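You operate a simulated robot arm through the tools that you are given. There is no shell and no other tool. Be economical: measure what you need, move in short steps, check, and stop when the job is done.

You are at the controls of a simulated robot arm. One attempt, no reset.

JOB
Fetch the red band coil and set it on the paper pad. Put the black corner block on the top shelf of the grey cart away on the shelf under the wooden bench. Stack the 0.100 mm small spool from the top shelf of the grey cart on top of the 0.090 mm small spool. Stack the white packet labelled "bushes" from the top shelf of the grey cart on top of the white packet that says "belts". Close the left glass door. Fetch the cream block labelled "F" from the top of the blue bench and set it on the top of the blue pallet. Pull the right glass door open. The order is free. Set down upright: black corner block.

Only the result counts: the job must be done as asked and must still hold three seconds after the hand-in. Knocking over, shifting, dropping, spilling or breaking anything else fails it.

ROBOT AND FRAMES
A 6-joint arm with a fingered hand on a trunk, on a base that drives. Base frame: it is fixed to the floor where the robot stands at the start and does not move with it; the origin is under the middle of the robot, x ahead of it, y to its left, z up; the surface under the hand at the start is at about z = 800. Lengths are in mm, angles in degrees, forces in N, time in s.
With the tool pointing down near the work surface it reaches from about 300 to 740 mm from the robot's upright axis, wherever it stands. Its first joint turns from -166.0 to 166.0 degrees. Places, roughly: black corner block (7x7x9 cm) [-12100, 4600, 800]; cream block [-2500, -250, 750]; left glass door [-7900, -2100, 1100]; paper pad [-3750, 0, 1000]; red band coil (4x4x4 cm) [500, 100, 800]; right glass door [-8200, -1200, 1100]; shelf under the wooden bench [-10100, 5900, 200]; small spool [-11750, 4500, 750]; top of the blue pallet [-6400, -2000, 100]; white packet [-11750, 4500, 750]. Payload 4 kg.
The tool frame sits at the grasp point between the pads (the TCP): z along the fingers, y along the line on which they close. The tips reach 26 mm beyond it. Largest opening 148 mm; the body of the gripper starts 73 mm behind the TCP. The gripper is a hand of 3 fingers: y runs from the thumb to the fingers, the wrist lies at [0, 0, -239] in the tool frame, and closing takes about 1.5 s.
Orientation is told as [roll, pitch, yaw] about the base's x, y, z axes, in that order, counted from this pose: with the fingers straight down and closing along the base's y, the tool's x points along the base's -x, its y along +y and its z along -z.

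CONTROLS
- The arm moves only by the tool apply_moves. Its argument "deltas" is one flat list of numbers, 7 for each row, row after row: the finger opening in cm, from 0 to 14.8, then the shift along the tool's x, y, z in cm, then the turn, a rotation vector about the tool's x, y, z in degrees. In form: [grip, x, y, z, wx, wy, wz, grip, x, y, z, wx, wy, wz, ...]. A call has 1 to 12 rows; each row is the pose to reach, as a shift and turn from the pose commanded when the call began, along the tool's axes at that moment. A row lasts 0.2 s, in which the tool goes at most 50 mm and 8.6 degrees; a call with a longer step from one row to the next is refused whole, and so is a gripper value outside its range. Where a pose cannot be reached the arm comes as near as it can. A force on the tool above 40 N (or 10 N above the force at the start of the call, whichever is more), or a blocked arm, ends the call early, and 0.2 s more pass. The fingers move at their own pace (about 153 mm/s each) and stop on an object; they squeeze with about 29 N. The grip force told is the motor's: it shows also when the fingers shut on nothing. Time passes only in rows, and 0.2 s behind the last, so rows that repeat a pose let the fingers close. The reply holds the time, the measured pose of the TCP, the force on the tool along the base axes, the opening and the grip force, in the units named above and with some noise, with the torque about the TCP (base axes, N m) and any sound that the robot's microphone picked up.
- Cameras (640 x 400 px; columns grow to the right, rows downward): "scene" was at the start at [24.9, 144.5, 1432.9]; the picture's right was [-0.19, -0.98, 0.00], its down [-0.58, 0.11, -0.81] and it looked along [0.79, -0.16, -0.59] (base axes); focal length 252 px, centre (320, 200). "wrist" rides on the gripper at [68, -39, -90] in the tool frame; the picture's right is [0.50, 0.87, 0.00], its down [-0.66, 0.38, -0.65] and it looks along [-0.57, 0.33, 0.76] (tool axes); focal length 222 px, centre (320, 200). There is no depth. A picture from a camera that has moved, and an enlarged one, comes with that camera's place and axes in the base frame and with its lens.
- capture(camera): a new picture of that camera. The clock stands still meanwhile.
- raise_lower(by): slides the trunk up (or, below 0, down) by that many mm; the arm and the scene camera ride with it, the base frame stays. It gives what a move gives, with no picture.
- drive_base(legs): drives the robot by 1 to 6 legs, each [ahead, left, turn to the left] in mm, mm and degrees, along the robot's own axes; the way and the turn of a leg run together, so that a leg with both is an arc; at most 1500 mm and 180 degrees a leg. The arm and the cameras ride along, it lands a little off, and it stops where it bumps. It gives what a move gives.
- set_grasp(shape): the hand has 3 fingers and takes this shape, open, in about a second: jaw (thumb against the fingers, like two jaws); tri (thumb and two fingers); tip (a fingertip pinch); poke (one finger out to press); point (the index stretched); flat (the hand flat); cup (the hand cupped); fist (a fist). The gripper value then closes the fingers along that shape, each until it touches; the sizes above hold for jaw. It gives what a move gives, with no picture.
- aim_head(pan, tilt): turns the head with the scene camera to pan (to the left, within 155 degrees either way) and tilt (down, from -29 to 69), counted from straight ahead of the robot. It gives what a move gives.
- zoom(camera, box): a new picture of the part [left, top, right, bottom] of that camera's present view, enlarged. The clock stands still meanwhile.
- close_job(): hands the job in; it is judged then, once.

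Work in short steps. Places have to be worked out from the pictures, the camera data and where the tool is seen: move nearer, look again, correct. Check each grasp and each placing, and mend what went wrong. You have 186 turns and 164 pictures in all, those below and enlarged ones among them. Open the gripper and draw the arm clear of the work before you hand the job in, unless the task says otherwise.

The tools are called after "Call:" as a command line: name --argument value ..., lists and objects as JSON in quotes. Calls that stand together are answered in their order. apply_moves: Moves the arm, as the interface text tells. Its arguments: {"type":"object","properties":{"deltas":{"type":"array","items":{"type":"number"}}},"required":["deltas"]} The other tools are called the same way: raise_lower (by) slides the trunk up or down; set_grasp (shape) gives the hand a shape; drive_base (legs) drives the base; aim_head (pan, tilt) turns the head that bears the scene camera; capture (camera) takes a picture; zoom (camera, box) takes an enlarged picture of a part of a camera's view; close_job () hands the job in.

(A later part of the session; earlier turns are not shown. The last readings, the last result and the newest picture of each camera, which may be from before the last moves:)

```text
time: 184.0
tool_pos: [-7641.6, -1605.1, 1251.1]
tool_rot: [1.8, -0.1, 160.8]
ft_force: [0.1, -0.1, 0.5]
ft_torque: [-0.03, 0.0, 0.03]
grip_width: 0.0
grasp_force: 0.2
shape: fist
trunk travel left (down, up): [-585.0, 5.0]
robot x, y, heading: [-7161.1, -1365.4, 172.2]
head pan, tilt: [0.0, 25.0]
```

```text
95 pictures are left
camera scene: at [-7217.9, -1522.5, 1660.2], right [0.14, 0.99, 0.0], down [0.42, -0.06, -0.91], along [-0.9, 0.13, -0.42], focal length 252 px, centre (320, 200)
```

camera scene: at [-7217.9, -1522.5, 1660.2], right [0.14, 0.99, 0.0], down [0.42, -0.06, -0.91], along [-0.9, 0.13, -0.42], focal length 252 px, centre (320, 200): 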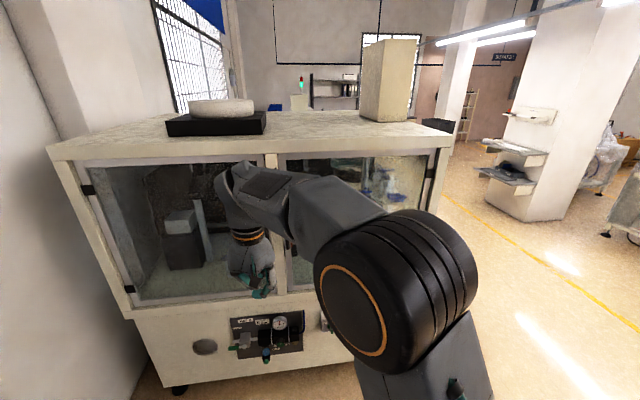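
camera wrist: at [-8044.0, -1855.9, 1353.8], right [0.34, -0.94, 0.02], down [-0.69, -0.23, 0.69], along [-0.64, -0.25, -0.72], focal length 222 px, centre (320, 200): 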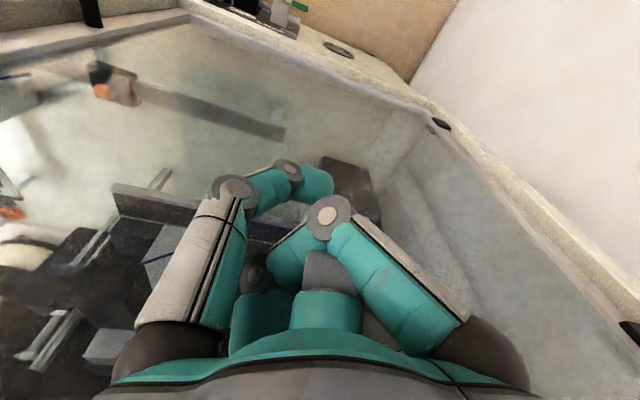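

The base bumped something behind (likely the pallet corner). I look at the pallet to check it.

Call:
aim_head --pan 130 --tilt 50

Call:
capture --camera "scene"

```text
time: 186.1
tool_pos: [-7641.9, -1605.0, 1251.0]
tool_rot: [1.6, -0.1, 160.9]
ft_force: [0.6, 0.3, 0.8]
ft_torque: [0.01, -0.01, 0.0]
grip_width: 0.0
grasp_force: 0.0
shape: fist
trunk travel left (down, up): [-585.0, 5.0]
robot x, y, heading: [-7162.0, -1366.6, 171.8]
head pan, tilt: [130.0, 50.0]
```

```text
94 pictures are left
camera scene: at [-7085.8, -1600.5, 1622.7], right [-0.85, -0.53, 0.0], down [-0.41, 0.65, -0.64], along [0.34, -0.55, -0.77], focal length 252 px, centre (320, 200)
```

scene: 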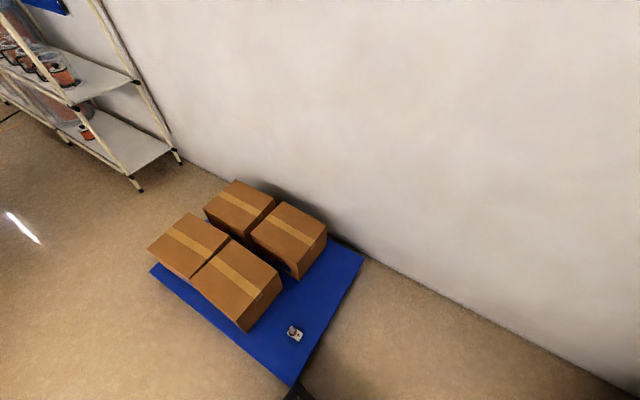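

The pallet and block F have not moved. I drive away from the pallet to a spot before the right door's handle and lower the trunk to work at handle height.

Call:
drive_base --legs '[[180, 0, 0], [0, 200, 7.5]]'

Call:
raise_lower --by -200

Call:
set_grasp --shape "jaw"

Call:
aim_head --pan 0 --tilt 20

Call:
capture --camera "scene"

```text
time: 188.8
tool_pos: [-7801.4, -1840.1, 1250.2]
tool_rot: [1.7, -0.1, 168.7]
ft_force: [-0.3, 0.2, 0.5]
ft_torque: [0.0, 0.0, 0.03]
grip_width: 0.1
grasp_force: 0.0
shape: fist
trunk travel left (down, up): [-585.0, 5.0]
robot x, y, heading: [-7357.0, -1538.8, 179.8]
head pan, tilt: [130.0, 50.0]
```

```text
time: 191.0
tool_pos: [-7803.1, -1839.3, 1051.5]
tool_rot: [1.8, -0.1, 168.6]
ft_force: [0.3, -0.2, 0.3]
ft_torque: [0.0, 0.0, 0.03]
grip_width: 0.0
grasp_force: 0.1
shape: fist
trunk travel left (down, up): [-385.0, 205.0]
robot x, y, heading: [-7357.5, -1540.3, 179.5]
head pan, tilt: [130.0, 50.0]
```

```text
time: 191.9
tool_pos: [-7802.0, -1839.4, 1050.7]
tool_rot: [1.7, -0.1, 168.6]
ft_force: [-1.4, -0.2, 1.4]
ft_torque: [-0.03, -0.03, 0.0]
grip_width: 147.8
grasp_force: 0.1
shape: jaw
trunk travel left (down, up): [-385.0, 205.0]
robot x, y, heading: [-7359.6, -1541.5, 179.6]
head pan, tilt: [130.0, 50.0]
```

```text
time: 194.0
tool_pos: [-7801.6, -1838.3, 1051.3]
tool_rot: [1.7, -0.1, 168.6]
ft_force: [-0.4, -0.2, -0.5]
ft_torque: [-0.01, -0.02, 0.02]
grip_width: 147.9
grasp_force: 0.0
shape: jaw
trunk travel left (down, up): [-385.0, 205.0]
robot x, y, heading: [-7359.3, -1538.4, 179.7]
head pan, tilt: [0.0, 20.0]
```

```text
93 pictures are left
camera scene: at [-7392.7, -1700.2, 1468.3], right [0.01, 1.0, 0.0], down [0.34, 0.0, -0.94], along [-0.94, 0.0, -0.34], focal length 252 px, centre (320, 200)
```

scene: 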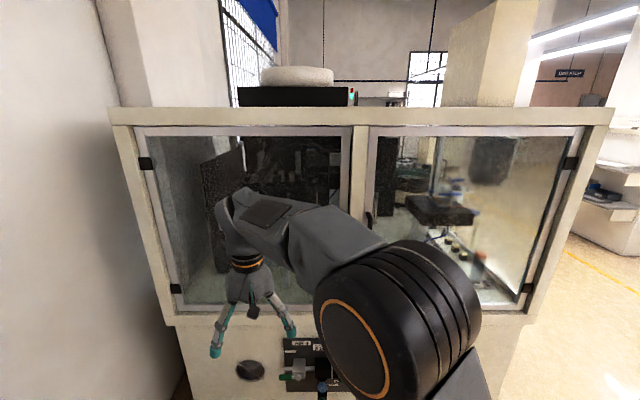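

The left door is flush. Now I turn the hand horizontal (pointing −x), staging at (−8000, −1543, 1067) in front of the right door's handle.

Call:
apply_moves --deltas '[8, -2.3, -2.28, -0.15, -0.81, -8.15, -0.81, 8, -4.6, -4.56, -0.3, -1.63, -16.3, -1.63, 8, -6.9, -6.84, -0.45, -2.44, -24.5, -2.44, 8, -9.2, -9.1, -0.6, -3.25, -32.6, -3.25, 8, -11.5, -11.4, -0.7, -4.07, -40.8, -4.07, 8, -13.8, -13.7, -0.9, -4.88, -48.9, -4.88, 8, -16.1, -16, -1, -5.7, -57.1, -5.7, 8, -18.4, -18.3, -1.2, -6.5, -65.2, -6.5, 8, -20.7, -20.5, -1.3, -7.3, -73.4, -7.3, 8, -23, -22.8, -1.45, -8.1, -81.5, -8.1, 8, -25.3, -25.1, -1.6, -8.95, -89.7, -8.95]'

Call:
capture --camera "wrist"

Call:
capture --camera "scene"

```text
time: 196.4
tool_pos: [-8001.4, -1634.0, 1127.3]
tool_rot: [34.1, -87.2, 141.9]
ft_force: [0.3, -0.4, 0.7]
ft_torque: [0.0, 0.03, 0.0]
grip_width: 80.4
grasp_force: 0.1
shape: jaw
out of reach, approached as far as the arm can: row 9, 10, 11
trunk travel left (down, up): [-385.0, 205.0]
robot x, y, heading: [-7359.7, -1537.1, 179.8]
head pan, tilt: [0.0, 20.0]
```

```text
92 pictures are left
camera wrist: at [-7905.6, -1602.5, 1061.2], right [-0.04, -0.88, -0.48], down [0.6, -0.4, 0.69], along [-0.8, -0.26, 0.54], focal length 222 px, centre (320, 200)
```

wrist: 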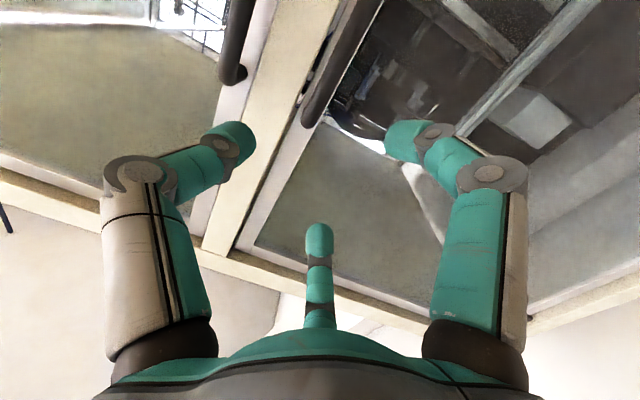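

```text
91 pictures are left
camera scene: at [-7393.0, -1699.9, 1468.3], right [0.01, 1.0, 0.0], down [0.34, 0.0, -0.94], along [-0.94, 0.01, -0.34], focal length 252 px, centre (320, 200)
```

scene: 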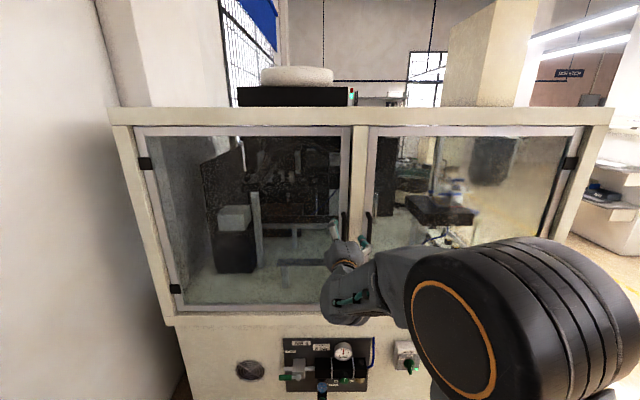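

Orientation is right; position came short (reach-limited while turning). The right door's handle is at y≈−1538, z≈985–1133, the left one at y≈−1624. I give a no-shift row to see what the commanded pose is.

Call:
apply_moves --deltas '[7, 0, 0, 2, 0, 0, 0, 7, 0, 0, 4, 0, 0, 0]'

```text
time: 197.0
tool_pos: [-8039.1, -1631.0, 1125.7]
tool_rot: [30.0, -87.0, 145.7]
ft_force: [-0.6, -0.1, -0.4]
ft_torque: [0.02, -0.03, -0.01]
grip_width: 70.5
grasp_force: 0.2
shape: jaw
trunk travel left (down, up): [-385.0, 205.0]
robot x, y, heading: [-7359.3, -1539.8, 179.6]
head pan, tilt: [0.0, 20.0]
```

Commands act from the actual pose. I shift +y 93 mm and down 65 mm to line up with the handle.

Call:
apply_moves --deltas '[7, 1.6, -2.3, 0, 0, 0, 0, 7, 3.2, -4.7, 0, 0, 0, 0, 7, 4.8, -7, 0, 0, 0, 0, 7, 6.4, -9.3, 0, 0, 0, 0]'

Call:
capture --camera "wrist"

```text
time: 198.0
tool_pos: [-8034.2, -1603.3, 1105.9]
tool_rot: [17.1, -85.4, 156.1]
ft_force: [0.0, 0.3, -0.4]
ft_torque: [0.0, 0.0, -0.02]
grip_width: 70.4
grasp_force: 0.0
shape: jaw
out of reach, approached as far as the arm can: row 1, 2, 3, 4
trunk travel left (down, up): [-385.0, 205.0]
robot x, y, heading: [-7360.6, -1537.0, 179.8]
head pan, tilt: [0.0, 20.0]
```

```text
90 pictures are left
camera wrist: at [-7936.2, -1576.6, 1045.4], right [-0.07, -0.88, -0.48], down [0.55, -0.43, 0.71], along [-0.83, -0.22, 0.51], focal length 222 px, centre (320, 200)
```

wrist: 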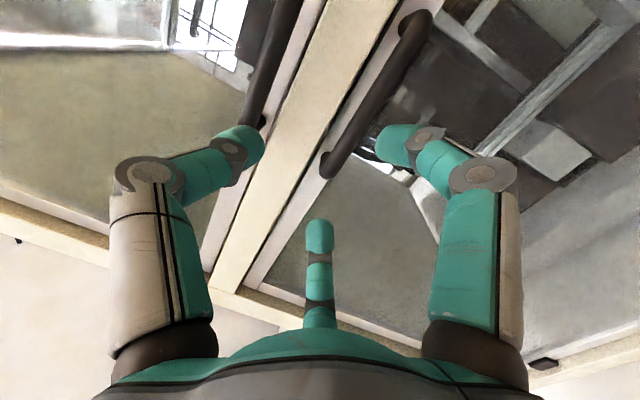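

Arm limits block this direction, so I use the trunk and base instead: trunk down 45, strafe right 65.

Call:
raise_lower --by -45

Call:
drive_base --legs '[[0, -65, 0]]'

Call:
capture --camera "wrist"

```text
time: 198.8
tool_pos: [-8034.1, -1602.1, 1062.5]
tool_rot: [17.0, -85.4, 156.1]
ft_force: [0.1, 0.2, 0.4]
ft_torque: [-0.01, -0.03, 0.0]
grip_width: 70.3
grasp_force: 0.0
shape: jaw
trunk travel left (down, up): [-340.0, 250.0]
robot x, y, heading: [-7354.5, -1542.3, 179.8]
head pan, tilt: [0.0, 20.0]
```

```text
time: 199.8
tool_pos: [-8035.3, -1536.1, 1063.0]
tool_rot: [16.9, -85.4, 156.3]
ft_force: [0.1, -0.6, -0.3]
ft_torque: [0.0, 0.0, 0.01]
grip_width: 70.5
grasp_force: 0.1
shape: jaw
trunk travel left (down, up): [-340.0, 250.0]
robot x, y, heading: [-7359.8, -1469.3, 179.3]
head pan, tilt: [0.0, 20.0]
```

```text
89 pictures are left
camera wrist: at [-7935.8, -1510.1, 1000.4], right [-0.07, -0.88, -0.48], down [0.55, -0.43, 0.71], along [-0.83, -0.22, 0.51], focal length 222 px, centre (320, 200)
```

wrist: 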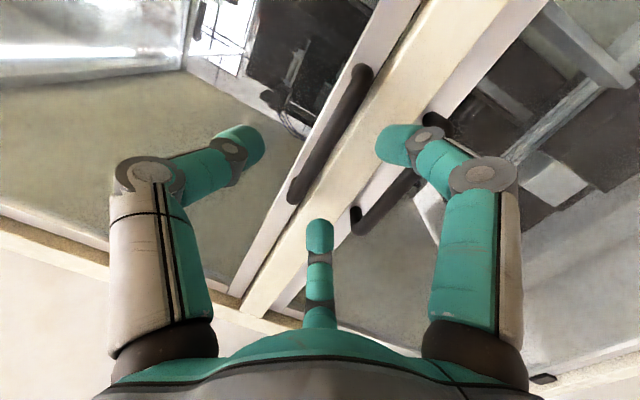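

The handle bar triangulates to x≈−8145, y≈−1541. I advance with the arm so that the TCP gets to the bar.

Call:
apply_moves --deltas '[7, 0, 0.6, 3, 0, 0, 0, 7, 0, 1.2, 6, 0, 0, 0, 7, 0, 1.6, 8, 0, 0, 0]'

Call:
capture --camera "wrist"

```text
time: 200.7
tool_pos: [-8115.2, -1541.2, 1058.8]
tool_rot: [17.5, -85.3, 155.6]
ft_force: [1.8, -0.1, 0.9]
ft_torque: [-0.03, 0.02, 0.05]
grip_width: 70.2
grasp_force: 0.1
shape: jaw
trunk travel left (down, up): [-340.0, 250.0]
robot x, y, heading: [-7358.0, -1472.5, 179.4]
head pan, tilt: [0.0, 20.0]
```

```text
88 pictures are left
camera wrist: at [-8016.0, -1515.3, 996.6], right [-0.07, -0.88, -0.48], down [0.55, -0.43, 0.71], along [-0.83, -0.22, 0.51], focal length 222 px, centre (320, 200)
```

wrist: 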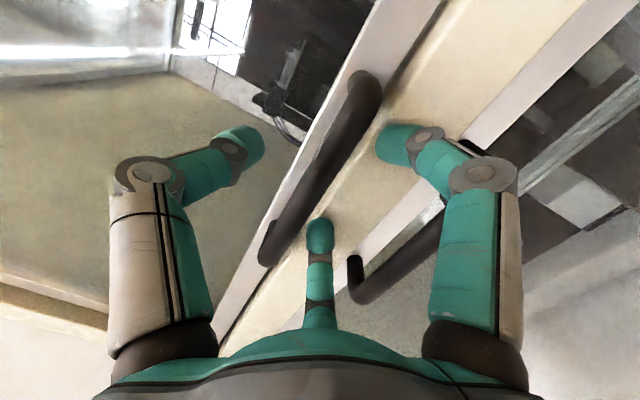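

Bar lies between thumb and fingers. Advance 28 mm more and close.

Call:
apply_moves --deltas '[7, 0, 0.2, 1.5, 0, 0, 0, 7, 0, 0.4, 2.8, 0, 0, 0, 5, 0, 0.4, 2.8, 0, 0, 0, 3, 0, 0.4, 2.8, 0, 0, 0, 1, 0, 0.4, 2.8, 0, 0, 0, 0, 0, 0.4, 2.8, 0, 0, 0, 0, 0, 0.4, 2.8, 0, 0, 0]'

Call:
capture --camera "wrist"

```text
time: 201.1
tool_pos: [-8121.8, -1544.1, 1061.9]
tool_rot: [18.7, -85.7, 154.7]
ft_force: [34.7, -1.6, 4.4]
ft_torque: [0.02, 0.62, 0.71]
grip_width: 70.3
grasp_force: 0.0
shape: jaw
trunk travel left (down, up): [-340.0, 250.0]
robot x, y, heading: [-7352.8, -1473.2, 179.8]
head pan, tilt: [0.0, 20.0]
stopped in row 2: the force on the tool passed its limit at 50 N (the readings are from after the stop); the commanded pose is now the measured one
```

```text
87 pictures are left
camera wrist: at [-8022.4, -1518.3, 999.8], right [-0.07, -0.88, -0.48], down [0.56, -0.43, 0.71], along [-0.83, -0.22, 0.52], focal length 222 px, centre (320, 200)
```

wrist: 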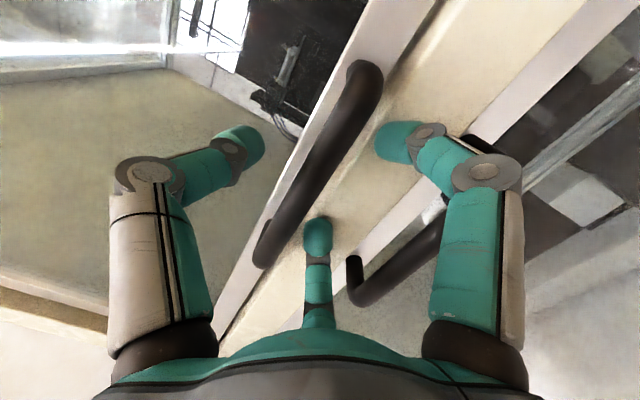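

The tips touch the frame, so the bar is already at TCP depth. I back off 5 mm and close.

Call:
apply_moves --deltas '[7, 0, 0, -0.6, 0, 0, 0, 5, 0, 0, -0.6, 0, 0, 0, 3, 0, 0, -0.6, 0, 0, 0, 1, 0, 0, -0.6, 0, 0, 0, 0, 0, 0, -0.6, 0, 0, 0, 0, 0, 0, -0.6, 0, 0, 0, 0, 0, 0, -0.6, 0, 0, 0]'

Call:
capture --camera "wrist"

```text
time: 202.7
tool_pos: [-8121.0, -1544.3, 1057.4]
tool_rot: [17.1, -85.4, 156.2]
ft_force: [-2.3, 3.5, -2.3]
ft_torque: [-0.01, -0.04, 0.01]
grip_width: 2.3
grasp_force: 28.7
shape: jaw
trunk travel left (down, up): [-340.0, 250.0]
robot x, y, heading: [-7357.9, -1473.3, 179.7]
head pan, tilt: [0.0, 20.0]
```

```text
86 pictures are left
camera wrist: at [-8021.0, -1517.1, 995.8], right [-0.07, -0.88, -0.48], down [0.55, -0.43, 0.71], along [-0.83, -0.22, 0.51], focal length 222 px, centre (320, 200)
```

wrist: 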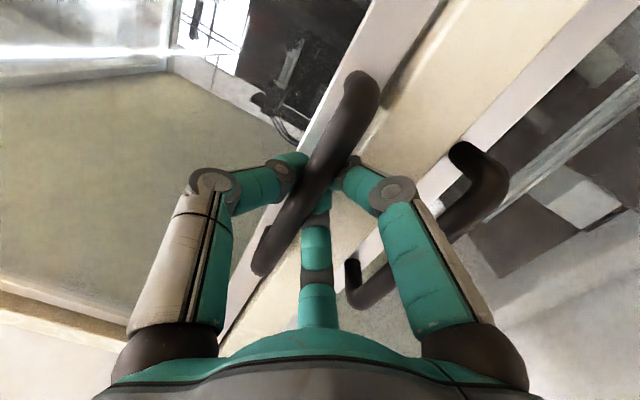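

The bar is held. I pull with the arm 5 cm to see whether the door follows.

Call:
apply_moves --deltas '[0, 0, 0, -1.5, 0, 0, 0, 0, 0, 0, -3, 0, 0, 0, 0, 0, 0, -4.5, 0, 0, 0, 0, 0, 0, -6, 0, 0, 0]'

Call:
capture --camera "wrist"

```text
time: 203.7
tool_pos: [-8061.8, -1541.5, 1059.2]
tool_rot: [17.8, -85.0, 154.5]
ft_force: [-2.5, 17.6, -6.5]
ft_torque: [-0.1, -0.01, -0.05]
grip_width: 2.9
grasp_force: 29.1
shape: jaw
trunk travel left (down, up): [-340.0, 250.0]
robot x, y, heading: [-7358.5, -1474.1, 179.3]
head pan, tilt: [0.0, 20.0]
stopped in row 4: the force on the tool passed its limit at 42 N (the readings are from after the stop); the commanded pose is now the measured one
```

```text
85 pictures are left
camera wrist: at [-7961.9, -1517.1, 997.6], right [-0.07, -0.88, -0.47], down [0.54, -0.43, 0.72], along [-0.84, -0.21, 0.51], focal length 222 px, centre (320, 200)
```

wrist: 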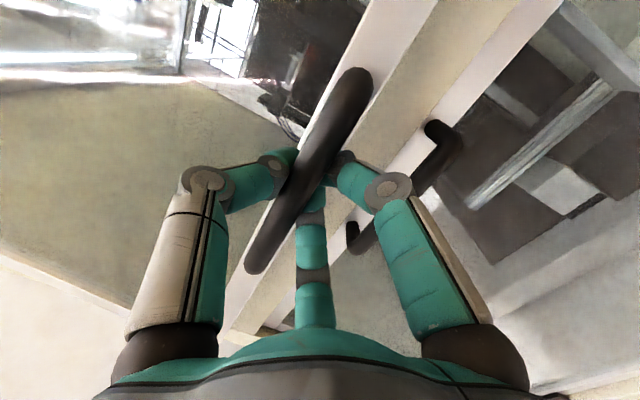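

The door follows. I continue along the arc with the base: back 95, right 24.

Call:
drive_base --legs '[[-50, -12, 0], [-45, -14, 0]]'

Call:
capture --camera "wrist"

```text
time: 205.2
tool_pos: [-7968.9, -1519.3, 1059.6]
tool_rot: [17.7, -85.1, 155.2]
ft_force: [-6.7, 18.9, -11.3]
ft_torque: [-0.19, -0.01, 0.09]
grip_width: 2.9
grasp_force: 29.3
shape: jaw
trunk travel left (down, up): [-340.0, 250.0]
robot x, y, heading: [-7264.0, -1445.7, 179.4]
head pan, tilt: [0.0, 20.0]
```

```text
84 pictures are left
camera wrist: at [-7868.8, -1494.3, 998.1], right [-0.07, -0.88, -0.48], down [0.55, -0.43, 0.72], along [-0.83, -0.21, 0.51], focal length 222 px, centre (320, 200)
```

wrist: 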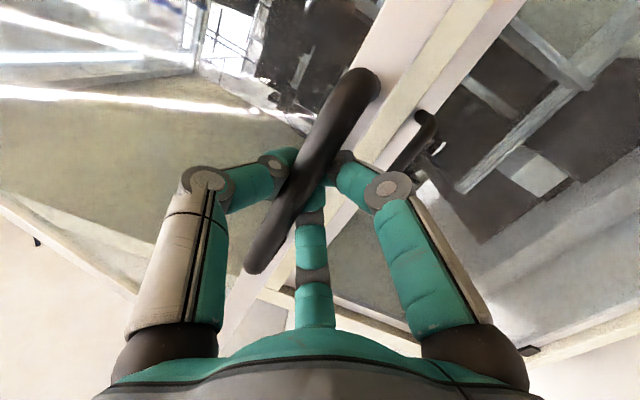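

Works well. To avoid the pallet I let robot and door rotate together about the hinge (≈(−8160, −938)): arc legs with left turn. First a small test leg of 5°.

Call:
drive_base --legs '[[-44, -78, 5]]'

Call:
capture --camera "wrist"

```text
time: 206.3
tool_pos: [-7917.8, -1500.5, 1058.9]
tool_rot: [17.7, -85.1, 160.1]
ft_force: [-5.9, 16.2, -7.8]
ft_torque: [-0.12, -0.03, 0.03]
grip_width: 2.4
grasp_force: 28.8
shape: jaw
trunk travel left (down, up): [-340.0, 250.0]
robot x, y, heading: [-7222.4, -1369.2, -175.5]
head pan, tilt: [0.0, 20.0]
```

```text
83 pictures are left
camera wrist: at [-7820.9, -1466.5, 997.9], right [0.01, -0.88, -0.48], down [0.58, -0.38, 0.72], along [-0.81, -0.28, 0.51], focal length 222 px, centre (320, 200)
```

wrist: 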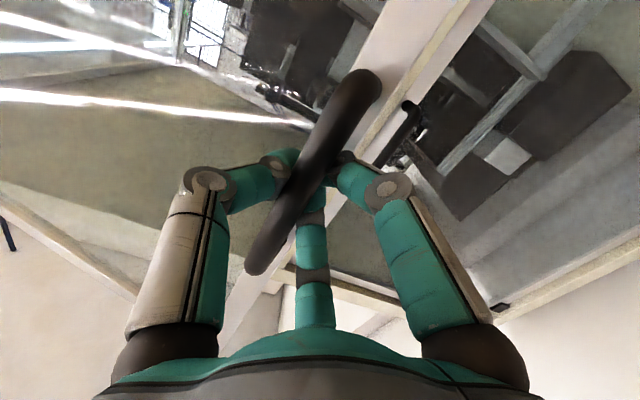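

Smooth. Repeat four more 5° legs.

Call:
drive_base --legs '[[-43, -79, 5], [-43, -79, 5], [-43, -79, 5], [-43, -79, 5]]'

Call:
capture --camera "wrist"

```text
time: 209.5
tool_pos: [-7743.4, -1380.5, 1060.6]
tool_rot: [17.3, -85.2, -179.7]
ft_force: [0.3, 0.1, -0.1]
ft_torque: [0.04, 0.0, -0.02]
grip_width: 0.7
grasp_force: 29.1
shape: jaw
trunk travel left (down, up): [-340.0, 250.0]
robot x, y, heading: [-7131.9, -1018.1, -155.7]
head pan, tilt: [0.0, 20.0]
```

```text
82 pictures are left
camera wrist: at [-7663.9, -1316.2, 998.8], right [0.3, -0.83, -0.48], down [0.68, -0.16, 0.71], along [-0.67, -0.54, 0.51], focal length 222 px, centre (320, 200)
```

wrist: 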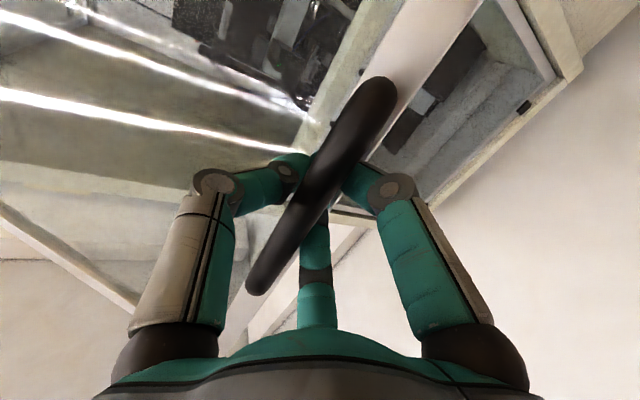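

The bar now sits hooked inside the closed fingers; door at ≈40°. I continue four more legs.

Call:
drive_base --legs '[[-45, -79, 5], [-45, -79, 5], [-45, -79, 5], [-45, -79, 5]]'

Call:
capture --camera "wrist"

Call:
capture --camera "scene"

```text
time: 212.7
tool_pos: [-7613.9, -1201.3, 1060.6]
tool_rot: [15.3, -85.3, -157.7]
ft_force: [31.4, -14.8, -6.3]
ft_torque: [0.04, -0.04, -0.49]
grip_width: 1.2
grasp_force: 28.5
shape: jaw
trunk travel left (down, up): [-340.0, 250.0]
robot x, y, heading: [-7167.7, -651.6, -135.7]
head pan, tilt: [0.0, 20.0]
```

```text
81 pictures are left
camera wrist: at [-7561.4, -1113.1, 999.0], right [0.57, -0.67, -0.48], down [0.7, 0.08, 0.71], along [-0.44, -0.74, 0.51], focal length 222 px, centre (320, 200)
```

wrist: 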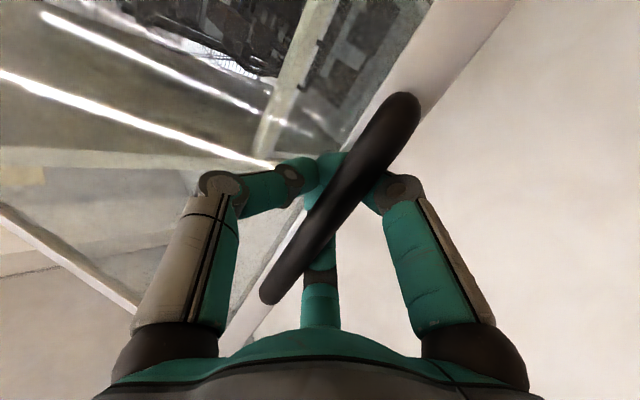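

```text
80 pictures are left
camera scene: at [-7077.8, -792.1, 1422.8], right [-0.7, 0.72, 0.0], down [0.24, 0.24, -0.94], along [-0.67, -0.66, -0.34], focal length 252 px, centre (320, 200)
```

scene: 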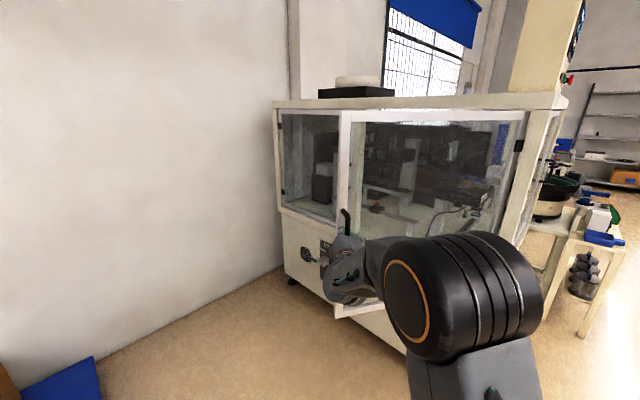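

Door ≈58° open; a radial force shows I'm slightly inside the arc. Two more legs with a correction.

Call:
drive_base --legs '[[-49, -64, 5], [-47, -77, 5], [-47, -77, 5]]'

Call:
capture --camera "scene"

Call:
capture --camera "wrist"

```text
time: 215.2
tool_pos: [-7545.3, -1046.0, 1060.5]
tool_rot: [17.0, -85.2, -144.7]
ft_force: [0.5, 0.3, -0.2]
ft_torque: [-0.02, -0.01, 0.01]
grip_width: 1.7
grasp_force: 28.4
shape: jaw
trunk travel left (down, up): [-340.0, 250.0]
robot x, y, heading: [-7252.7, -405.4, -121.0]
head pan, tilt: [0.0, 20.0]
```

```text
79 pictures are left
camera scene: at [-7131.3, -515.7, 1423.3], right [-0.86, 0.52, 0.0], down [0.18, 0.29, -0.94], along [-0.49, -0.8, -0.34], focal length 252 px, centre (320, 200)
```

scene: 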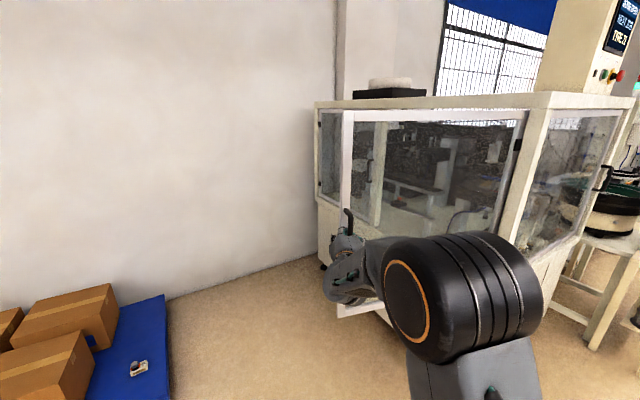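

```text
78 pictures are left
camera wrist: at [-7517.2, -948.8, 998.7], right [0.72, -0.51, -0.48], down [0.65, 0.25, 0.71], along [-0.24, -0.82, 0.51], focal length 222 px, centre (320, 200)
```

wrist: 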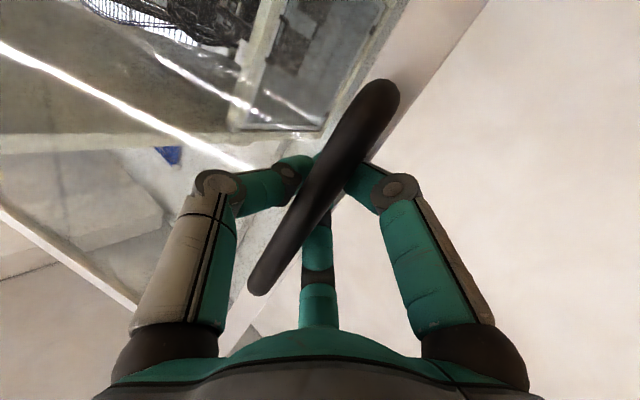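

Door ≈75°. Two more legs for good measure, then release.

Call:
drive_base --legs '[[-47, -78, 5], [-47, -78, 5]]'

Call:
apply_moves --deltas '[3, 0, 0, 0, 0, 0, 0, 6, 0, 0, 0, 0, 0, 0, 8, 0, 0, 0, 0, 0, 0, 8, 0, 0, 0, 0, 0, 0, 8, 0, 0, 0, 0, 0, 0]'

Call:
capture --camera "wrist"

```text
time: 217.0
tool_pos: [-7527.2, -936.6, 1061.2]
tool_rot: [17.0, -85.2, -134.6]
ft_force: [-0.2, 0.7, 0.1]
ft_torque: [-0.01, -0.02, 0.01]
grip_width: 1.5
grasp_force: 28.7
shape: jaw
trunk travel left (down, up): [-340.0, 250.0]
robot x, y, heading: [-7350.9, -249.8, -110.8]
head pan, tilt: [0.0, 20.0]
```

```text
time: 218.2
tool_pos: [-7527.2, -935.5, 1060.1]
tool_rot: [17.0, -85.2, -134.7]
ft_force: [-0.3, -0.4, -0.1]
ft_torque: [0.0, -0.02, -0.02]
grip_width: 79.4
grasp_force: 0.1
shape: jaw
trunk travel left (down, up): [-340.0, 250.0]
robot x, y, heading: [-7350.1, -251.8, -110.9]
head pan, tilt: [0.0, 20.0]
```

```text
77 pictures are left
camera wrist: at [-7516.4, -834.4, 998.7], right [0.8, -0.37, -0.48], down [0.6, 0.36, 0.72], along [-0.09, -0.85, 0.51], focal length 222 px, centre (320, 200)
```

wrist: 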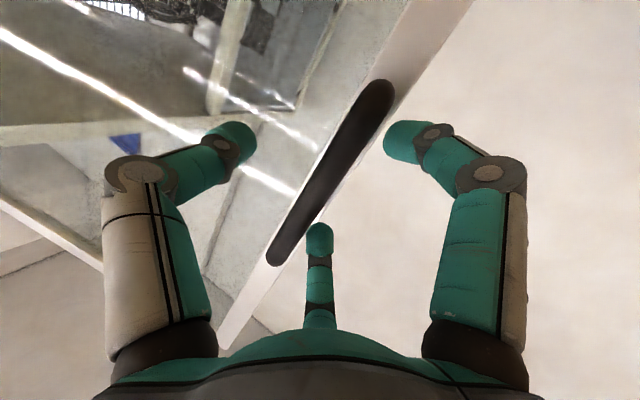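

Released. Back straight off and look at both doors.

Call:
drive_base --legs '[[-400, 0, 0]]'

Call:
aim_head --pan -10 --tilt 15

Call:
capture --camera "scene"

```text
time: 220.7
tool_pos: [-7386.4, -563.8, 1060.6]
tool_rot: [17.0, -85.2, -134.7]
ft_force: [0.0, -0.7, 0.1]
ft_torque: [0.0, 0.03, 0.03]
grip_width: 79.5
grasp_force: 0.0
shape: jaw
trunk travel left (down, up): [-340.0, 250.0]
robot x, y, heading: [-7208.4, 120.6, -111.0]
head pan, tilt: [0.0, 20.0]
```

```text
time: 221.4
tool_pos: [-7386.1, -565.0, 1059.6]
tool_rot: [17.0, -85.2, -134.7]
ft_force: [0.2, 1.0, 0.2]
ft_torque: [0.04, -0.02, 0.0]
grip_width: 79.3
grasp_force: 0.1
shape: jaw
trunk travel left (down, up): [-340.0, 250.0]
robot x, y, heading: [-7209.3, 121.6, -111.2]
head pan, tilt: [-10.0, 15.0]
```

```text
76 pictures are left
camera scene: at [-7085.1, 39.3, 1431.4], right [-0.86, 0.52, 0.0], down [0.13, 0.22, -0.97], along [-0.5, -0.83, -0.26], focal length 252 px, centre (320, 200)
```

scene: 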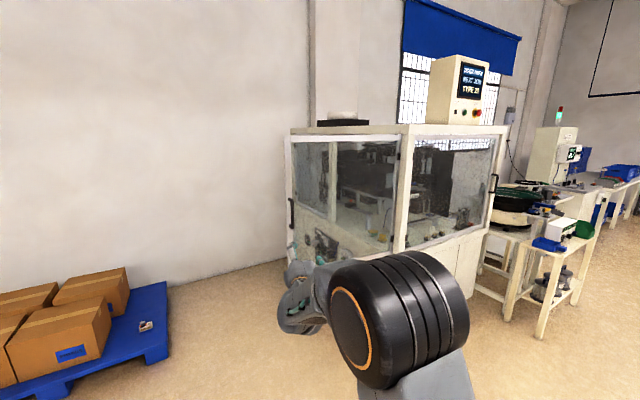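

The right door stands wide open. I return the hand to fingers-down for travelling.

Call:
apply_moves --deltas '[8, 0, 0, -1.5, 0, 8, 0, 8, 0, 0, -3, 0, 16, 0, 8, 0, 0, -4.5, 0, 24, 0, 8, 0, 0, -6, 0, 32, 0, 8, 0, 0, -7.5, 0, 40, 0, 8, 0, 0, -9, 0, 48, 0, 8, 0, 0, -10.5, 0, 56, 0, 8, 0, 0, -12, 0, 64, 0, 8, 0, 0, -13.5, 0, 72, 0, 8, 0, 0, -15, 0, 80, 0, 8, 0, 0, -15, 0, 85, 0]'

Call:
aim_head --pan -130 --tilt 10

Call:
capture --camera "scene"

```text
time: 223.8
tool_pos: [-7316.5, -431.3, 1072.1]
tool_rot: [1.4, -0.2, -117.8]
ft_force: [0.2, 0.3, 0.4]
ft_torque: [0.04, 0.0, 0.04]
grip_width: 79.7
grasp_force: 0.1
shape: jaw
trunk travel left (down, up): [-340.0, 250.0]
robot x, y, heading: [-7209.2, 121.0, -110.9]
head pan, tilt: [-10.0, 15.0]
```

```text
time: 225.8
tool_pos: [-7316.6, -432.3, 1071.6]
tool_rot: [1.4, -0.5, -117.8]
ft_force: [-0.2, -0.5, -0.2]
ft_torque: [0.03, 0.01, 0.0]
grip_width: 79.8
grasp_force: 0.1
shape: jaw
trunk travel left (down, up): [-340.0, 250.0]
robot x, y, heading: [-7210.0, 120.0, -110.9]
head pan, tilt: [-130.0, 10.0]
```

```text
75 pictures are left
camera scene: at [-7082.0, 200.7, 1439.6], right [0.87, 0.48, 0.0], down [0.08, -0.15, -0.98], along [-0.48, 0.86, -0.17], focal length 252 px, centre (320, 200)
```

scene: 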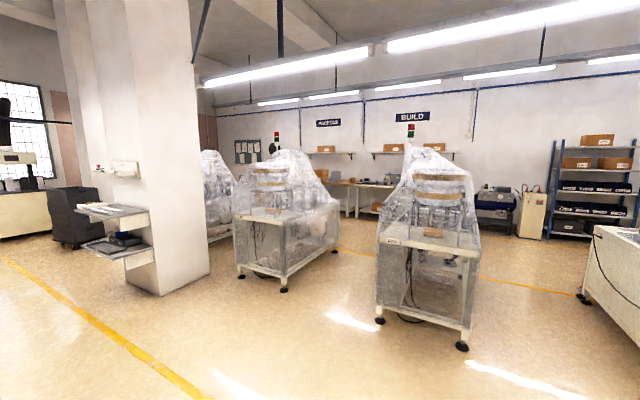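

The route to the cart leads between the plastic-covered machines (gap around x≈−8140). I turn to face +y and line up with the gap.

Call:
drive_base --legs '[[0, 0, -159], [0, 930, 0], [900, 0, 0]]'

Call:
aim_head --pan 0 --tilt 20

Call:
capture --camera "scene"

```text
time: 241.7
tool_pos: [-8192.1, 1590.9, 1072.1]
tool_rot: [1.4, -0.5, 80.6]
ft_force: [-0.5, -0.6, 0.0]
ft_torque: [0.0, 0.0, 0.02]
grip_width: 79.7
grasp_force: 0.2
shape: jaw
trunk travel left (down, up): [-340.0, 250.0]
robot x, y, heading: [-8120.2, 1031.6, 87.1]
head pan, tilt: [-130.0, 10.0]
```

```text
time: 243.8
tool_pos: [-8193.2, 1591.2, 1071.9]
tool_rot: [1.4, -0.4, 80.6]
ft_force: [0.1, 0.3, 0.0]
ft_torque: [-0.05, -0.01, 0.03]
grip_width: 79.9
grasp_force: 0.1
shape: jaw
trunk travel left (down, up): [-340.0, 250.0]
robot x, y, heading: [-8121.8, 1034.6, 87.6]
head pan, tilt: [0.0, 20.0]
```

```text
74 pictures are left
camera scene: at [-8282.8, 1072.6, 1423.3], right [1.0, -0.05, 0.0], down [-0.02, -0.34, -0.94], along [0.04, 0.94, -0.34], focal length 252 px, centre (320, 200)
```

scene: 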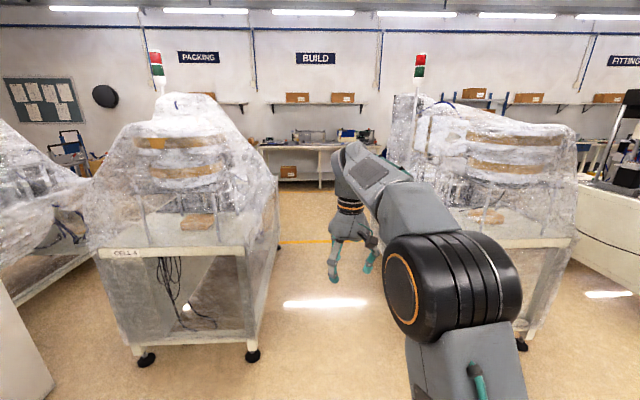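

The gap is clear; drive straight through it.

Call:
drive_base --legs '[[0, 0, 2.6], [1100, 0, 0]]'

Call:
drive_base --legs '[[1100, 0, 0], [1000, 0, 0]]'

Call:
aim_head --pan 70 --tilt 20

Call:
capture --camera "scene"

```text
time: 249.8
tool_pos: [-8245.7, 2676.1, 1072.5]
tool_rot: [1.4, -0.4, 84.7]
ft_force: [0.6, 0.9, -0.3]
ft_torque: [0.02, 0.02, 0.03]
grip_width: 79.7
grasp_force: 0.0
shape: jaw
trunk travel left (down, up): [-340.0, 250.0]
robot x, y, heading: [-8134.9, 2125.6, 91.8]
head pan, tilt: [0.0, 20.0]
```

```text
time: 260.2
tool_pos: [-8275.6, 4773.6, 1071.6]
tool_rot: [1.4, -0.3, 82.9]
ft_force: [0.3, 0.6, 0.4]
ft_torque: [0.0, -0.01, 0.03]
grip_width: 79.8
grasp_force: 0.0
shape: jaw
trunk travel left (down, up): [-340.0, 250.0]
robot x, y, heading: [-8181.5, 4215.1, 89.7]
head pan, tilt: [0.0, 20.0]
```

```text
time: 261.6
tool_pos: [-8277.6, 4773.3, 1071.1]
tool_rot: [1.5, -0.4, 82.9]
ft_force: [0.5, 0.1, 0.1]
ft_torque: [-0.01, 0.0, -0.02]
grip_width: 79.6
grasp_force: 0.0
shape: jaw
trunk travel left (down, up): [-340.0, 250.0]
robot x, y, heading: [-8182.8, 4215.3, 89.8]
head pan, tilt: [70.0, 20.0]
```

```text
73 pictures are left
camera scene: at [-8433.3, 4191.5, 1423.3], right [0.35, 0.94, 0.0], down [0.32, -0.12, -0.94], along [-0.88, 0.33, -0.34], focal length 252 px, centre (320, 200)
```

scene: 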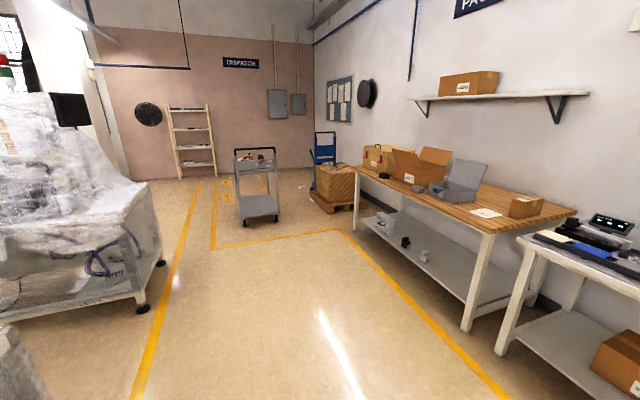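

The grey cart is ahead in −x direction, wooden bench on the right. I turn left and drive to the cart.

Call:
drive_base --legs '[[0, 0, 90], [1400, 0, 0], [1200, -150, 0]]'

Call:
aim_head --pan 0 --tilt 30

Call:
capture --camera "scene"

```text
time: 277.9
tool_pos: [-11282.7, 4207.5, 1071.6]
tool_rot: [1.4, -0.3, 175.5]
ft_force: [0.7, -0.2, 0.0]
ft_torque: [0.0, 0.01, 0.03]
grip_width: 79.9
grasp_force: 0.1
shape: jaw
trunk travel left (down, up): [-340.0, 250.0]
robot x, y, heading: [-10735.7, 4328.0, -177.6]
head pan, tilt: [70.0, 20.0]
```

```text
time: 279.3
tool_pos: [-11281.9, 4208.3, 1072.5]
tool_rot: [1.4, -0.5, 175.5]
ft_force: [0.1, 1.1, 0.8]
ft_torque: [-0.02, 0.0, -0.03]
grip_width: 79.8
grasp_force: 0.1
shape: jaw
trunk travel left (down, up): [-340.0, 250.0]
robot x, y, heading: [-10731.4, 4322.8, -177.7]
head pan, tilt: [0.0, 30.0]
```

```text
72 pictures are left
camera scene: at [-10756.7, 4163.8, 1407.3], right [-0.04, 1.0, 0.0], down [0.5, 0.02, -0.87], along [-0.87, -0.04, -0.5], focal length 252 px, centre (320, 200)
```

scene: 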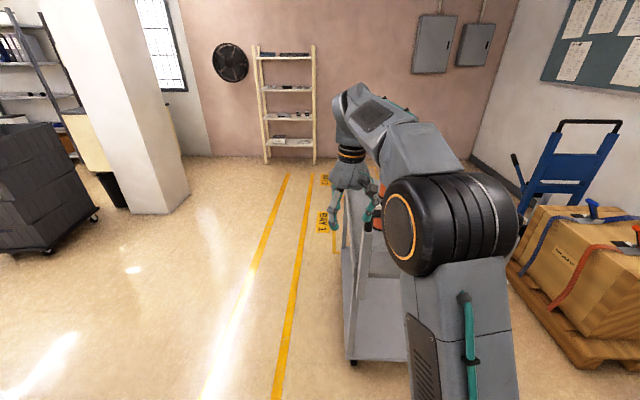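

The arm hides the cart; I strafe right 350 mm to see it left of the arm.

Call:
drive_base --legs '[[0, -380, -2.3]]'

Call:
capture --camera "scene"

```text
time: 281.7
tool_pos: [-11294.8, 4623.9, 1070.6]
tool_rot: [1.4, -0.4, 172.8]
ft_force: [-0.4, 0.8, -0.3]
ft_torque: [0.03, 0.02, -0.01]
grip_width: 79.4
grasp_force: 0.1
shape: jaw
trunk travel left (down, up): [-340.0, 250.0]
robot x, y, heading: [-10737.7, 4714.3, 179.3]
head pan, tilt: [0.0, 30.0]
```

```text
71 pictures are left
camera scene: at [-10770.8, 4555.8, 1407.2], right [0.01, 1.0, 0.0], down [0.5, 0.0, -0.87], along [-0.87, 0.01, -0.5], focal length 252 px, centre (320, 200)
```

scene: 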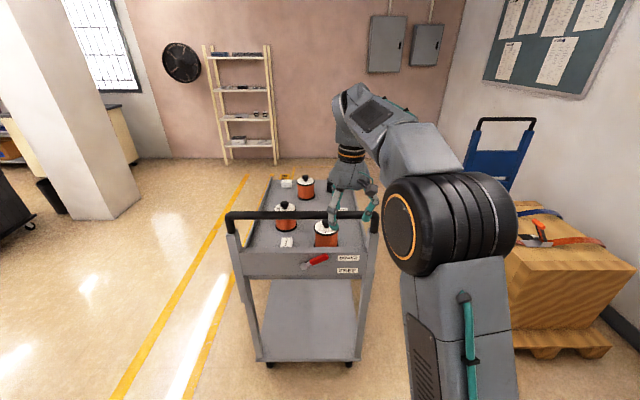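

Now the cart top is visible. Zoom in on it.

Call:
zoom --camera "scene" --box '[220, 160, 400, 280]'

```text
3.33 times, centred on (310, 220) of scene
camera zoom: at [-10770.8, 4555.8, 1407.2], right [0.01, 1.0, 0.0], down [0.5, 0.0, -0.87], along [-0.87, 0.01, -0.5], focal length 840 px, centre (353, 133)
```

zoom: 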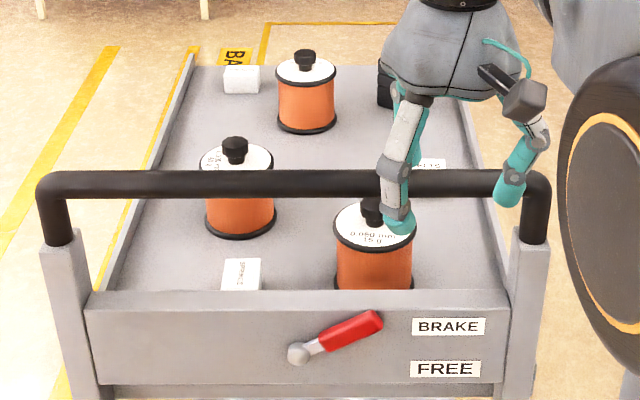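

The cart top is about x −11.5…−12.1 m, y 4.28–4.73 m. I'll work from its free side (south): raise trunk, turn to face +y and strafe alongside.

Call:
raise_lower --by 200

Call:
drive_base --legs '[[0, 900, 0.7], [0, 0, -90], [0, 900, 0]]'

Call:
aim_head --pan 0 --tilt 45

Call:
capture --camera "scene"

```text
time: 283.9
tool_pos: [-11293.4, 4625.2, 1271.4]
tool_rot: [1.4, -0.4, 172.8]
ft_force: [0.2, 0.6, 0.6]
ft_torque: [0.0, 0.03, 0.0]
grip_width: 79.6
grasp_force: 0.2
shape: jaw
trunk travel left (down, up): [-540.0, 50.0]
robot x, y, heading: [-10737.9, 4717.5, 179.4]
head pan, tilt: [0.0, 30.0]
```

```text
time: 290.0
tool_pos: [-11289.0, 3902.3, 1271.4]
tool_rot: [1.4, -0.4, 156.0]
ft_force: [-0.5, 0.4, -0.1]
ft_torque: [0.02, 0.03, 0.03]
grip_width: 79.8
grasp_force: 0.1
shape: jaw
trunk travel left (down, up): [-540.0, 50.0]
robot x, y, heading: [-10726.5, 3832.9, 162.8]
head pan, tilt: [0.0, 30.0]
stopped in leg 2: the robot was blocked; the commanded pose is now the measured one
```

```text
time: 290.8
tool_pos: [-11288.1, 3905.6, 1272.4]
tool_rot: [1.3, -0.4, 156.0]
ft_force: [-1.0, 0.5, 0.7]
ft_torque: [0.02, -0.04, 0.01]
grip_width: 79.7
grasp_force: 0.1
shape: jaw
trunk travel left (down, up): [-540.0, 50.0]
robot x, y, heading: [-10731.6, 3833.2, 162.8]
head pan, tilt: [0.0, 45.0]
```

```text
69 pictures are left
camera scene: at [-10798.2, 3684.5, 1584.7], right [0.3, 0.96, 0.0], down [0.68, -0.21, -0.71], along [-0.68, 0.21, -0.71], focal length 252 px, centre (320, 200)
```

scene: 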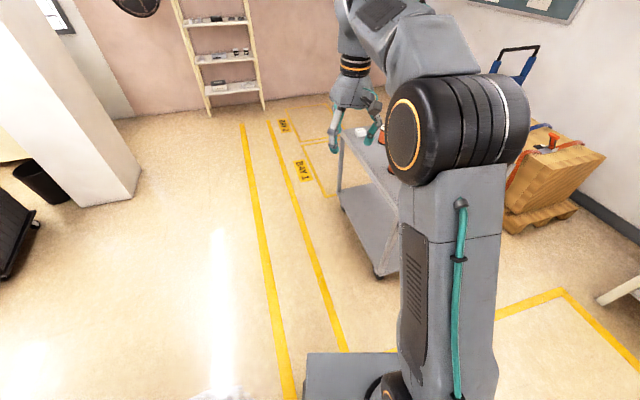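

Turning was blocked, probably by the covered machine at left-rear. I look there before moving.

Call:
aim_head --pan 110 --tilt 40

Call:
capture --camera "scene"

```text
time: 292.6
tool_pos: [-11286.3, 3902.9, 1271.7]
tool_rot: [1.4, -0.4, 155.9]
ft_force: [-1.2, 0.2, -0.1]
ft_torque: [0.01, -0.01, -0.02]
grip_width: 79.9
grasp_force: 0.1
shape: jaw
trunk travel left (down, up): [-540.0, 50.0]
robot x, y, heading: [-10727.2, 3831.2, 162.7]
head pan, tilt: [110.0, 40.0]
```

```text
68 pictures are left
camera scene: at [-10716.4, 3575.5, 1591.9], right [-1.0, -0.05, 0.0], down [-0.03, 0.64, -0.77], along [0.04, -0.77, -0.64], focal length 252 px, centre (320, 200)
```

scene: 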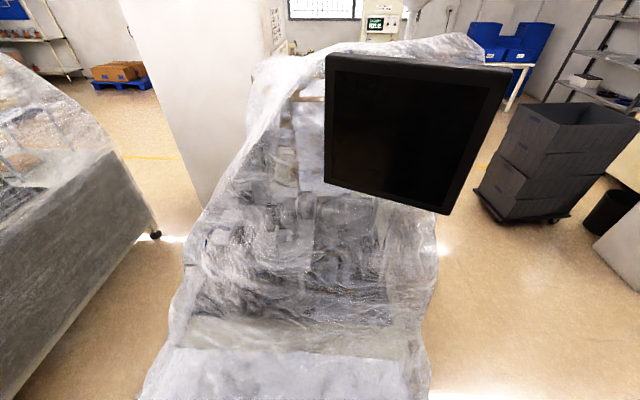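

A covered machine is beside me. I step right, straighten, drive ahead past it, then turn beside the cart.

Call:
drive_base --legs '[[0, -80, 0], [0, 0, 17], [1050, 0, 0], [0, 250, 0], [0, 0, -90]]'

Call:
aim_head --pan 0 --tilt 40

Call:
capture --camera "scene"

```text
time: 304.9
tool_pos: [-11829.8, 4212.9, 1270.9]
tool_rot: [1.3, -0.4, 82.3]
ft_force: [0.2, 0.4, -0.2]
ft_torque: [-0.02, 0.03, 0.03]
grip_width: 79.9
grasp_force: 0.1
shape: jaw
trunk travel left (down, up): [-540.0, 50.0]
robot x, y, heading: [-11744.0, 3658.3, 89.1]
head pan, tilt: [110.0, 40.0]
```

```text
time: 306.8
tool_pos: [-11829.7, 4213.9, 1272.2]
tool_rot: [1.4, -0.4, 82.3]
ft_force: [-0.3, 0.0, 0.4]
ft_torque: [-0.02, 0.0, 0.04]
grip_width: 79.8
grasp_force: 0.0
shape: jaw
trunk travel left (down, up): [-540.0, 50.0]
robot x, y, heading: [-11738.8, 3659.2, 88.7]
head pan, tilt: [0.0, 40.0]
```

```text
67 pictures are left
camera scene: at [-11904.0, 3684.8, 1591.9], right [1.0, -0.02, 0.0], down [-0.01, -0.64, -0.77], along [0.01, 0.77, -0.64], focal length 252 px, centre (320, 200)
```

scene: 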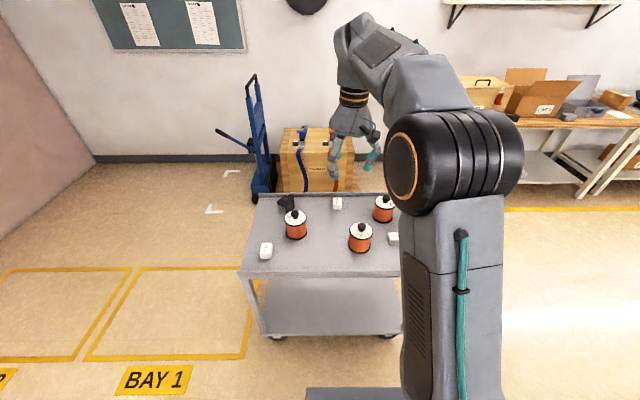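

Excellent view of the cart. Zoom for labels.

Call:
zoom --camera "scene" --box '[235, 180, 415, 290]'

Call:
capture --camera "wrist"

```text
3.56 times, centred on (325, 235) of scene
camera zoom: at [-11904.0, 3684.8, 1591.9], right [1.0, -0.02, 0.0], down [-0.01, -0.64, -0.77], along [0.01, 0.77, -0.64], focal length 896 px, centre (302, 76)
```

zoom: 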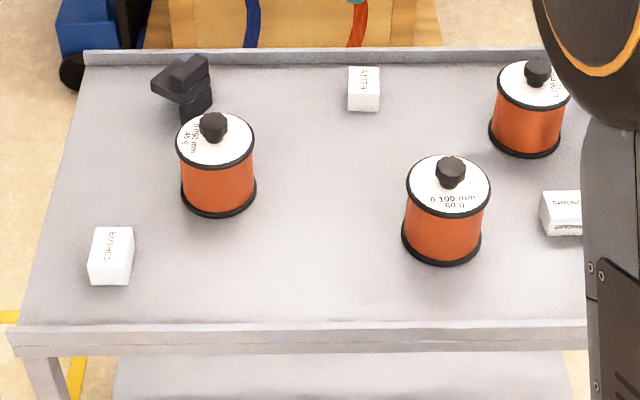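

```text
65 pictures are left
camera wrist: at [-11797.6, 4140.7, 1360.4], right [-0.93, -0.38, 0.02], down [-0.27, 0.69, 0.67], along [-0.27, 0.61, -0.74], focal length 222 px, centre (320, 200)
```

wrist: 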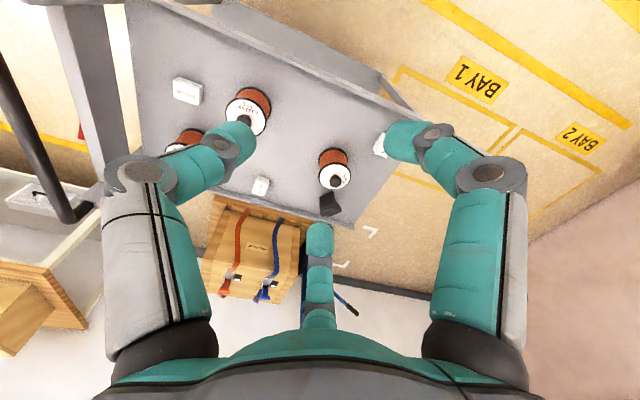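

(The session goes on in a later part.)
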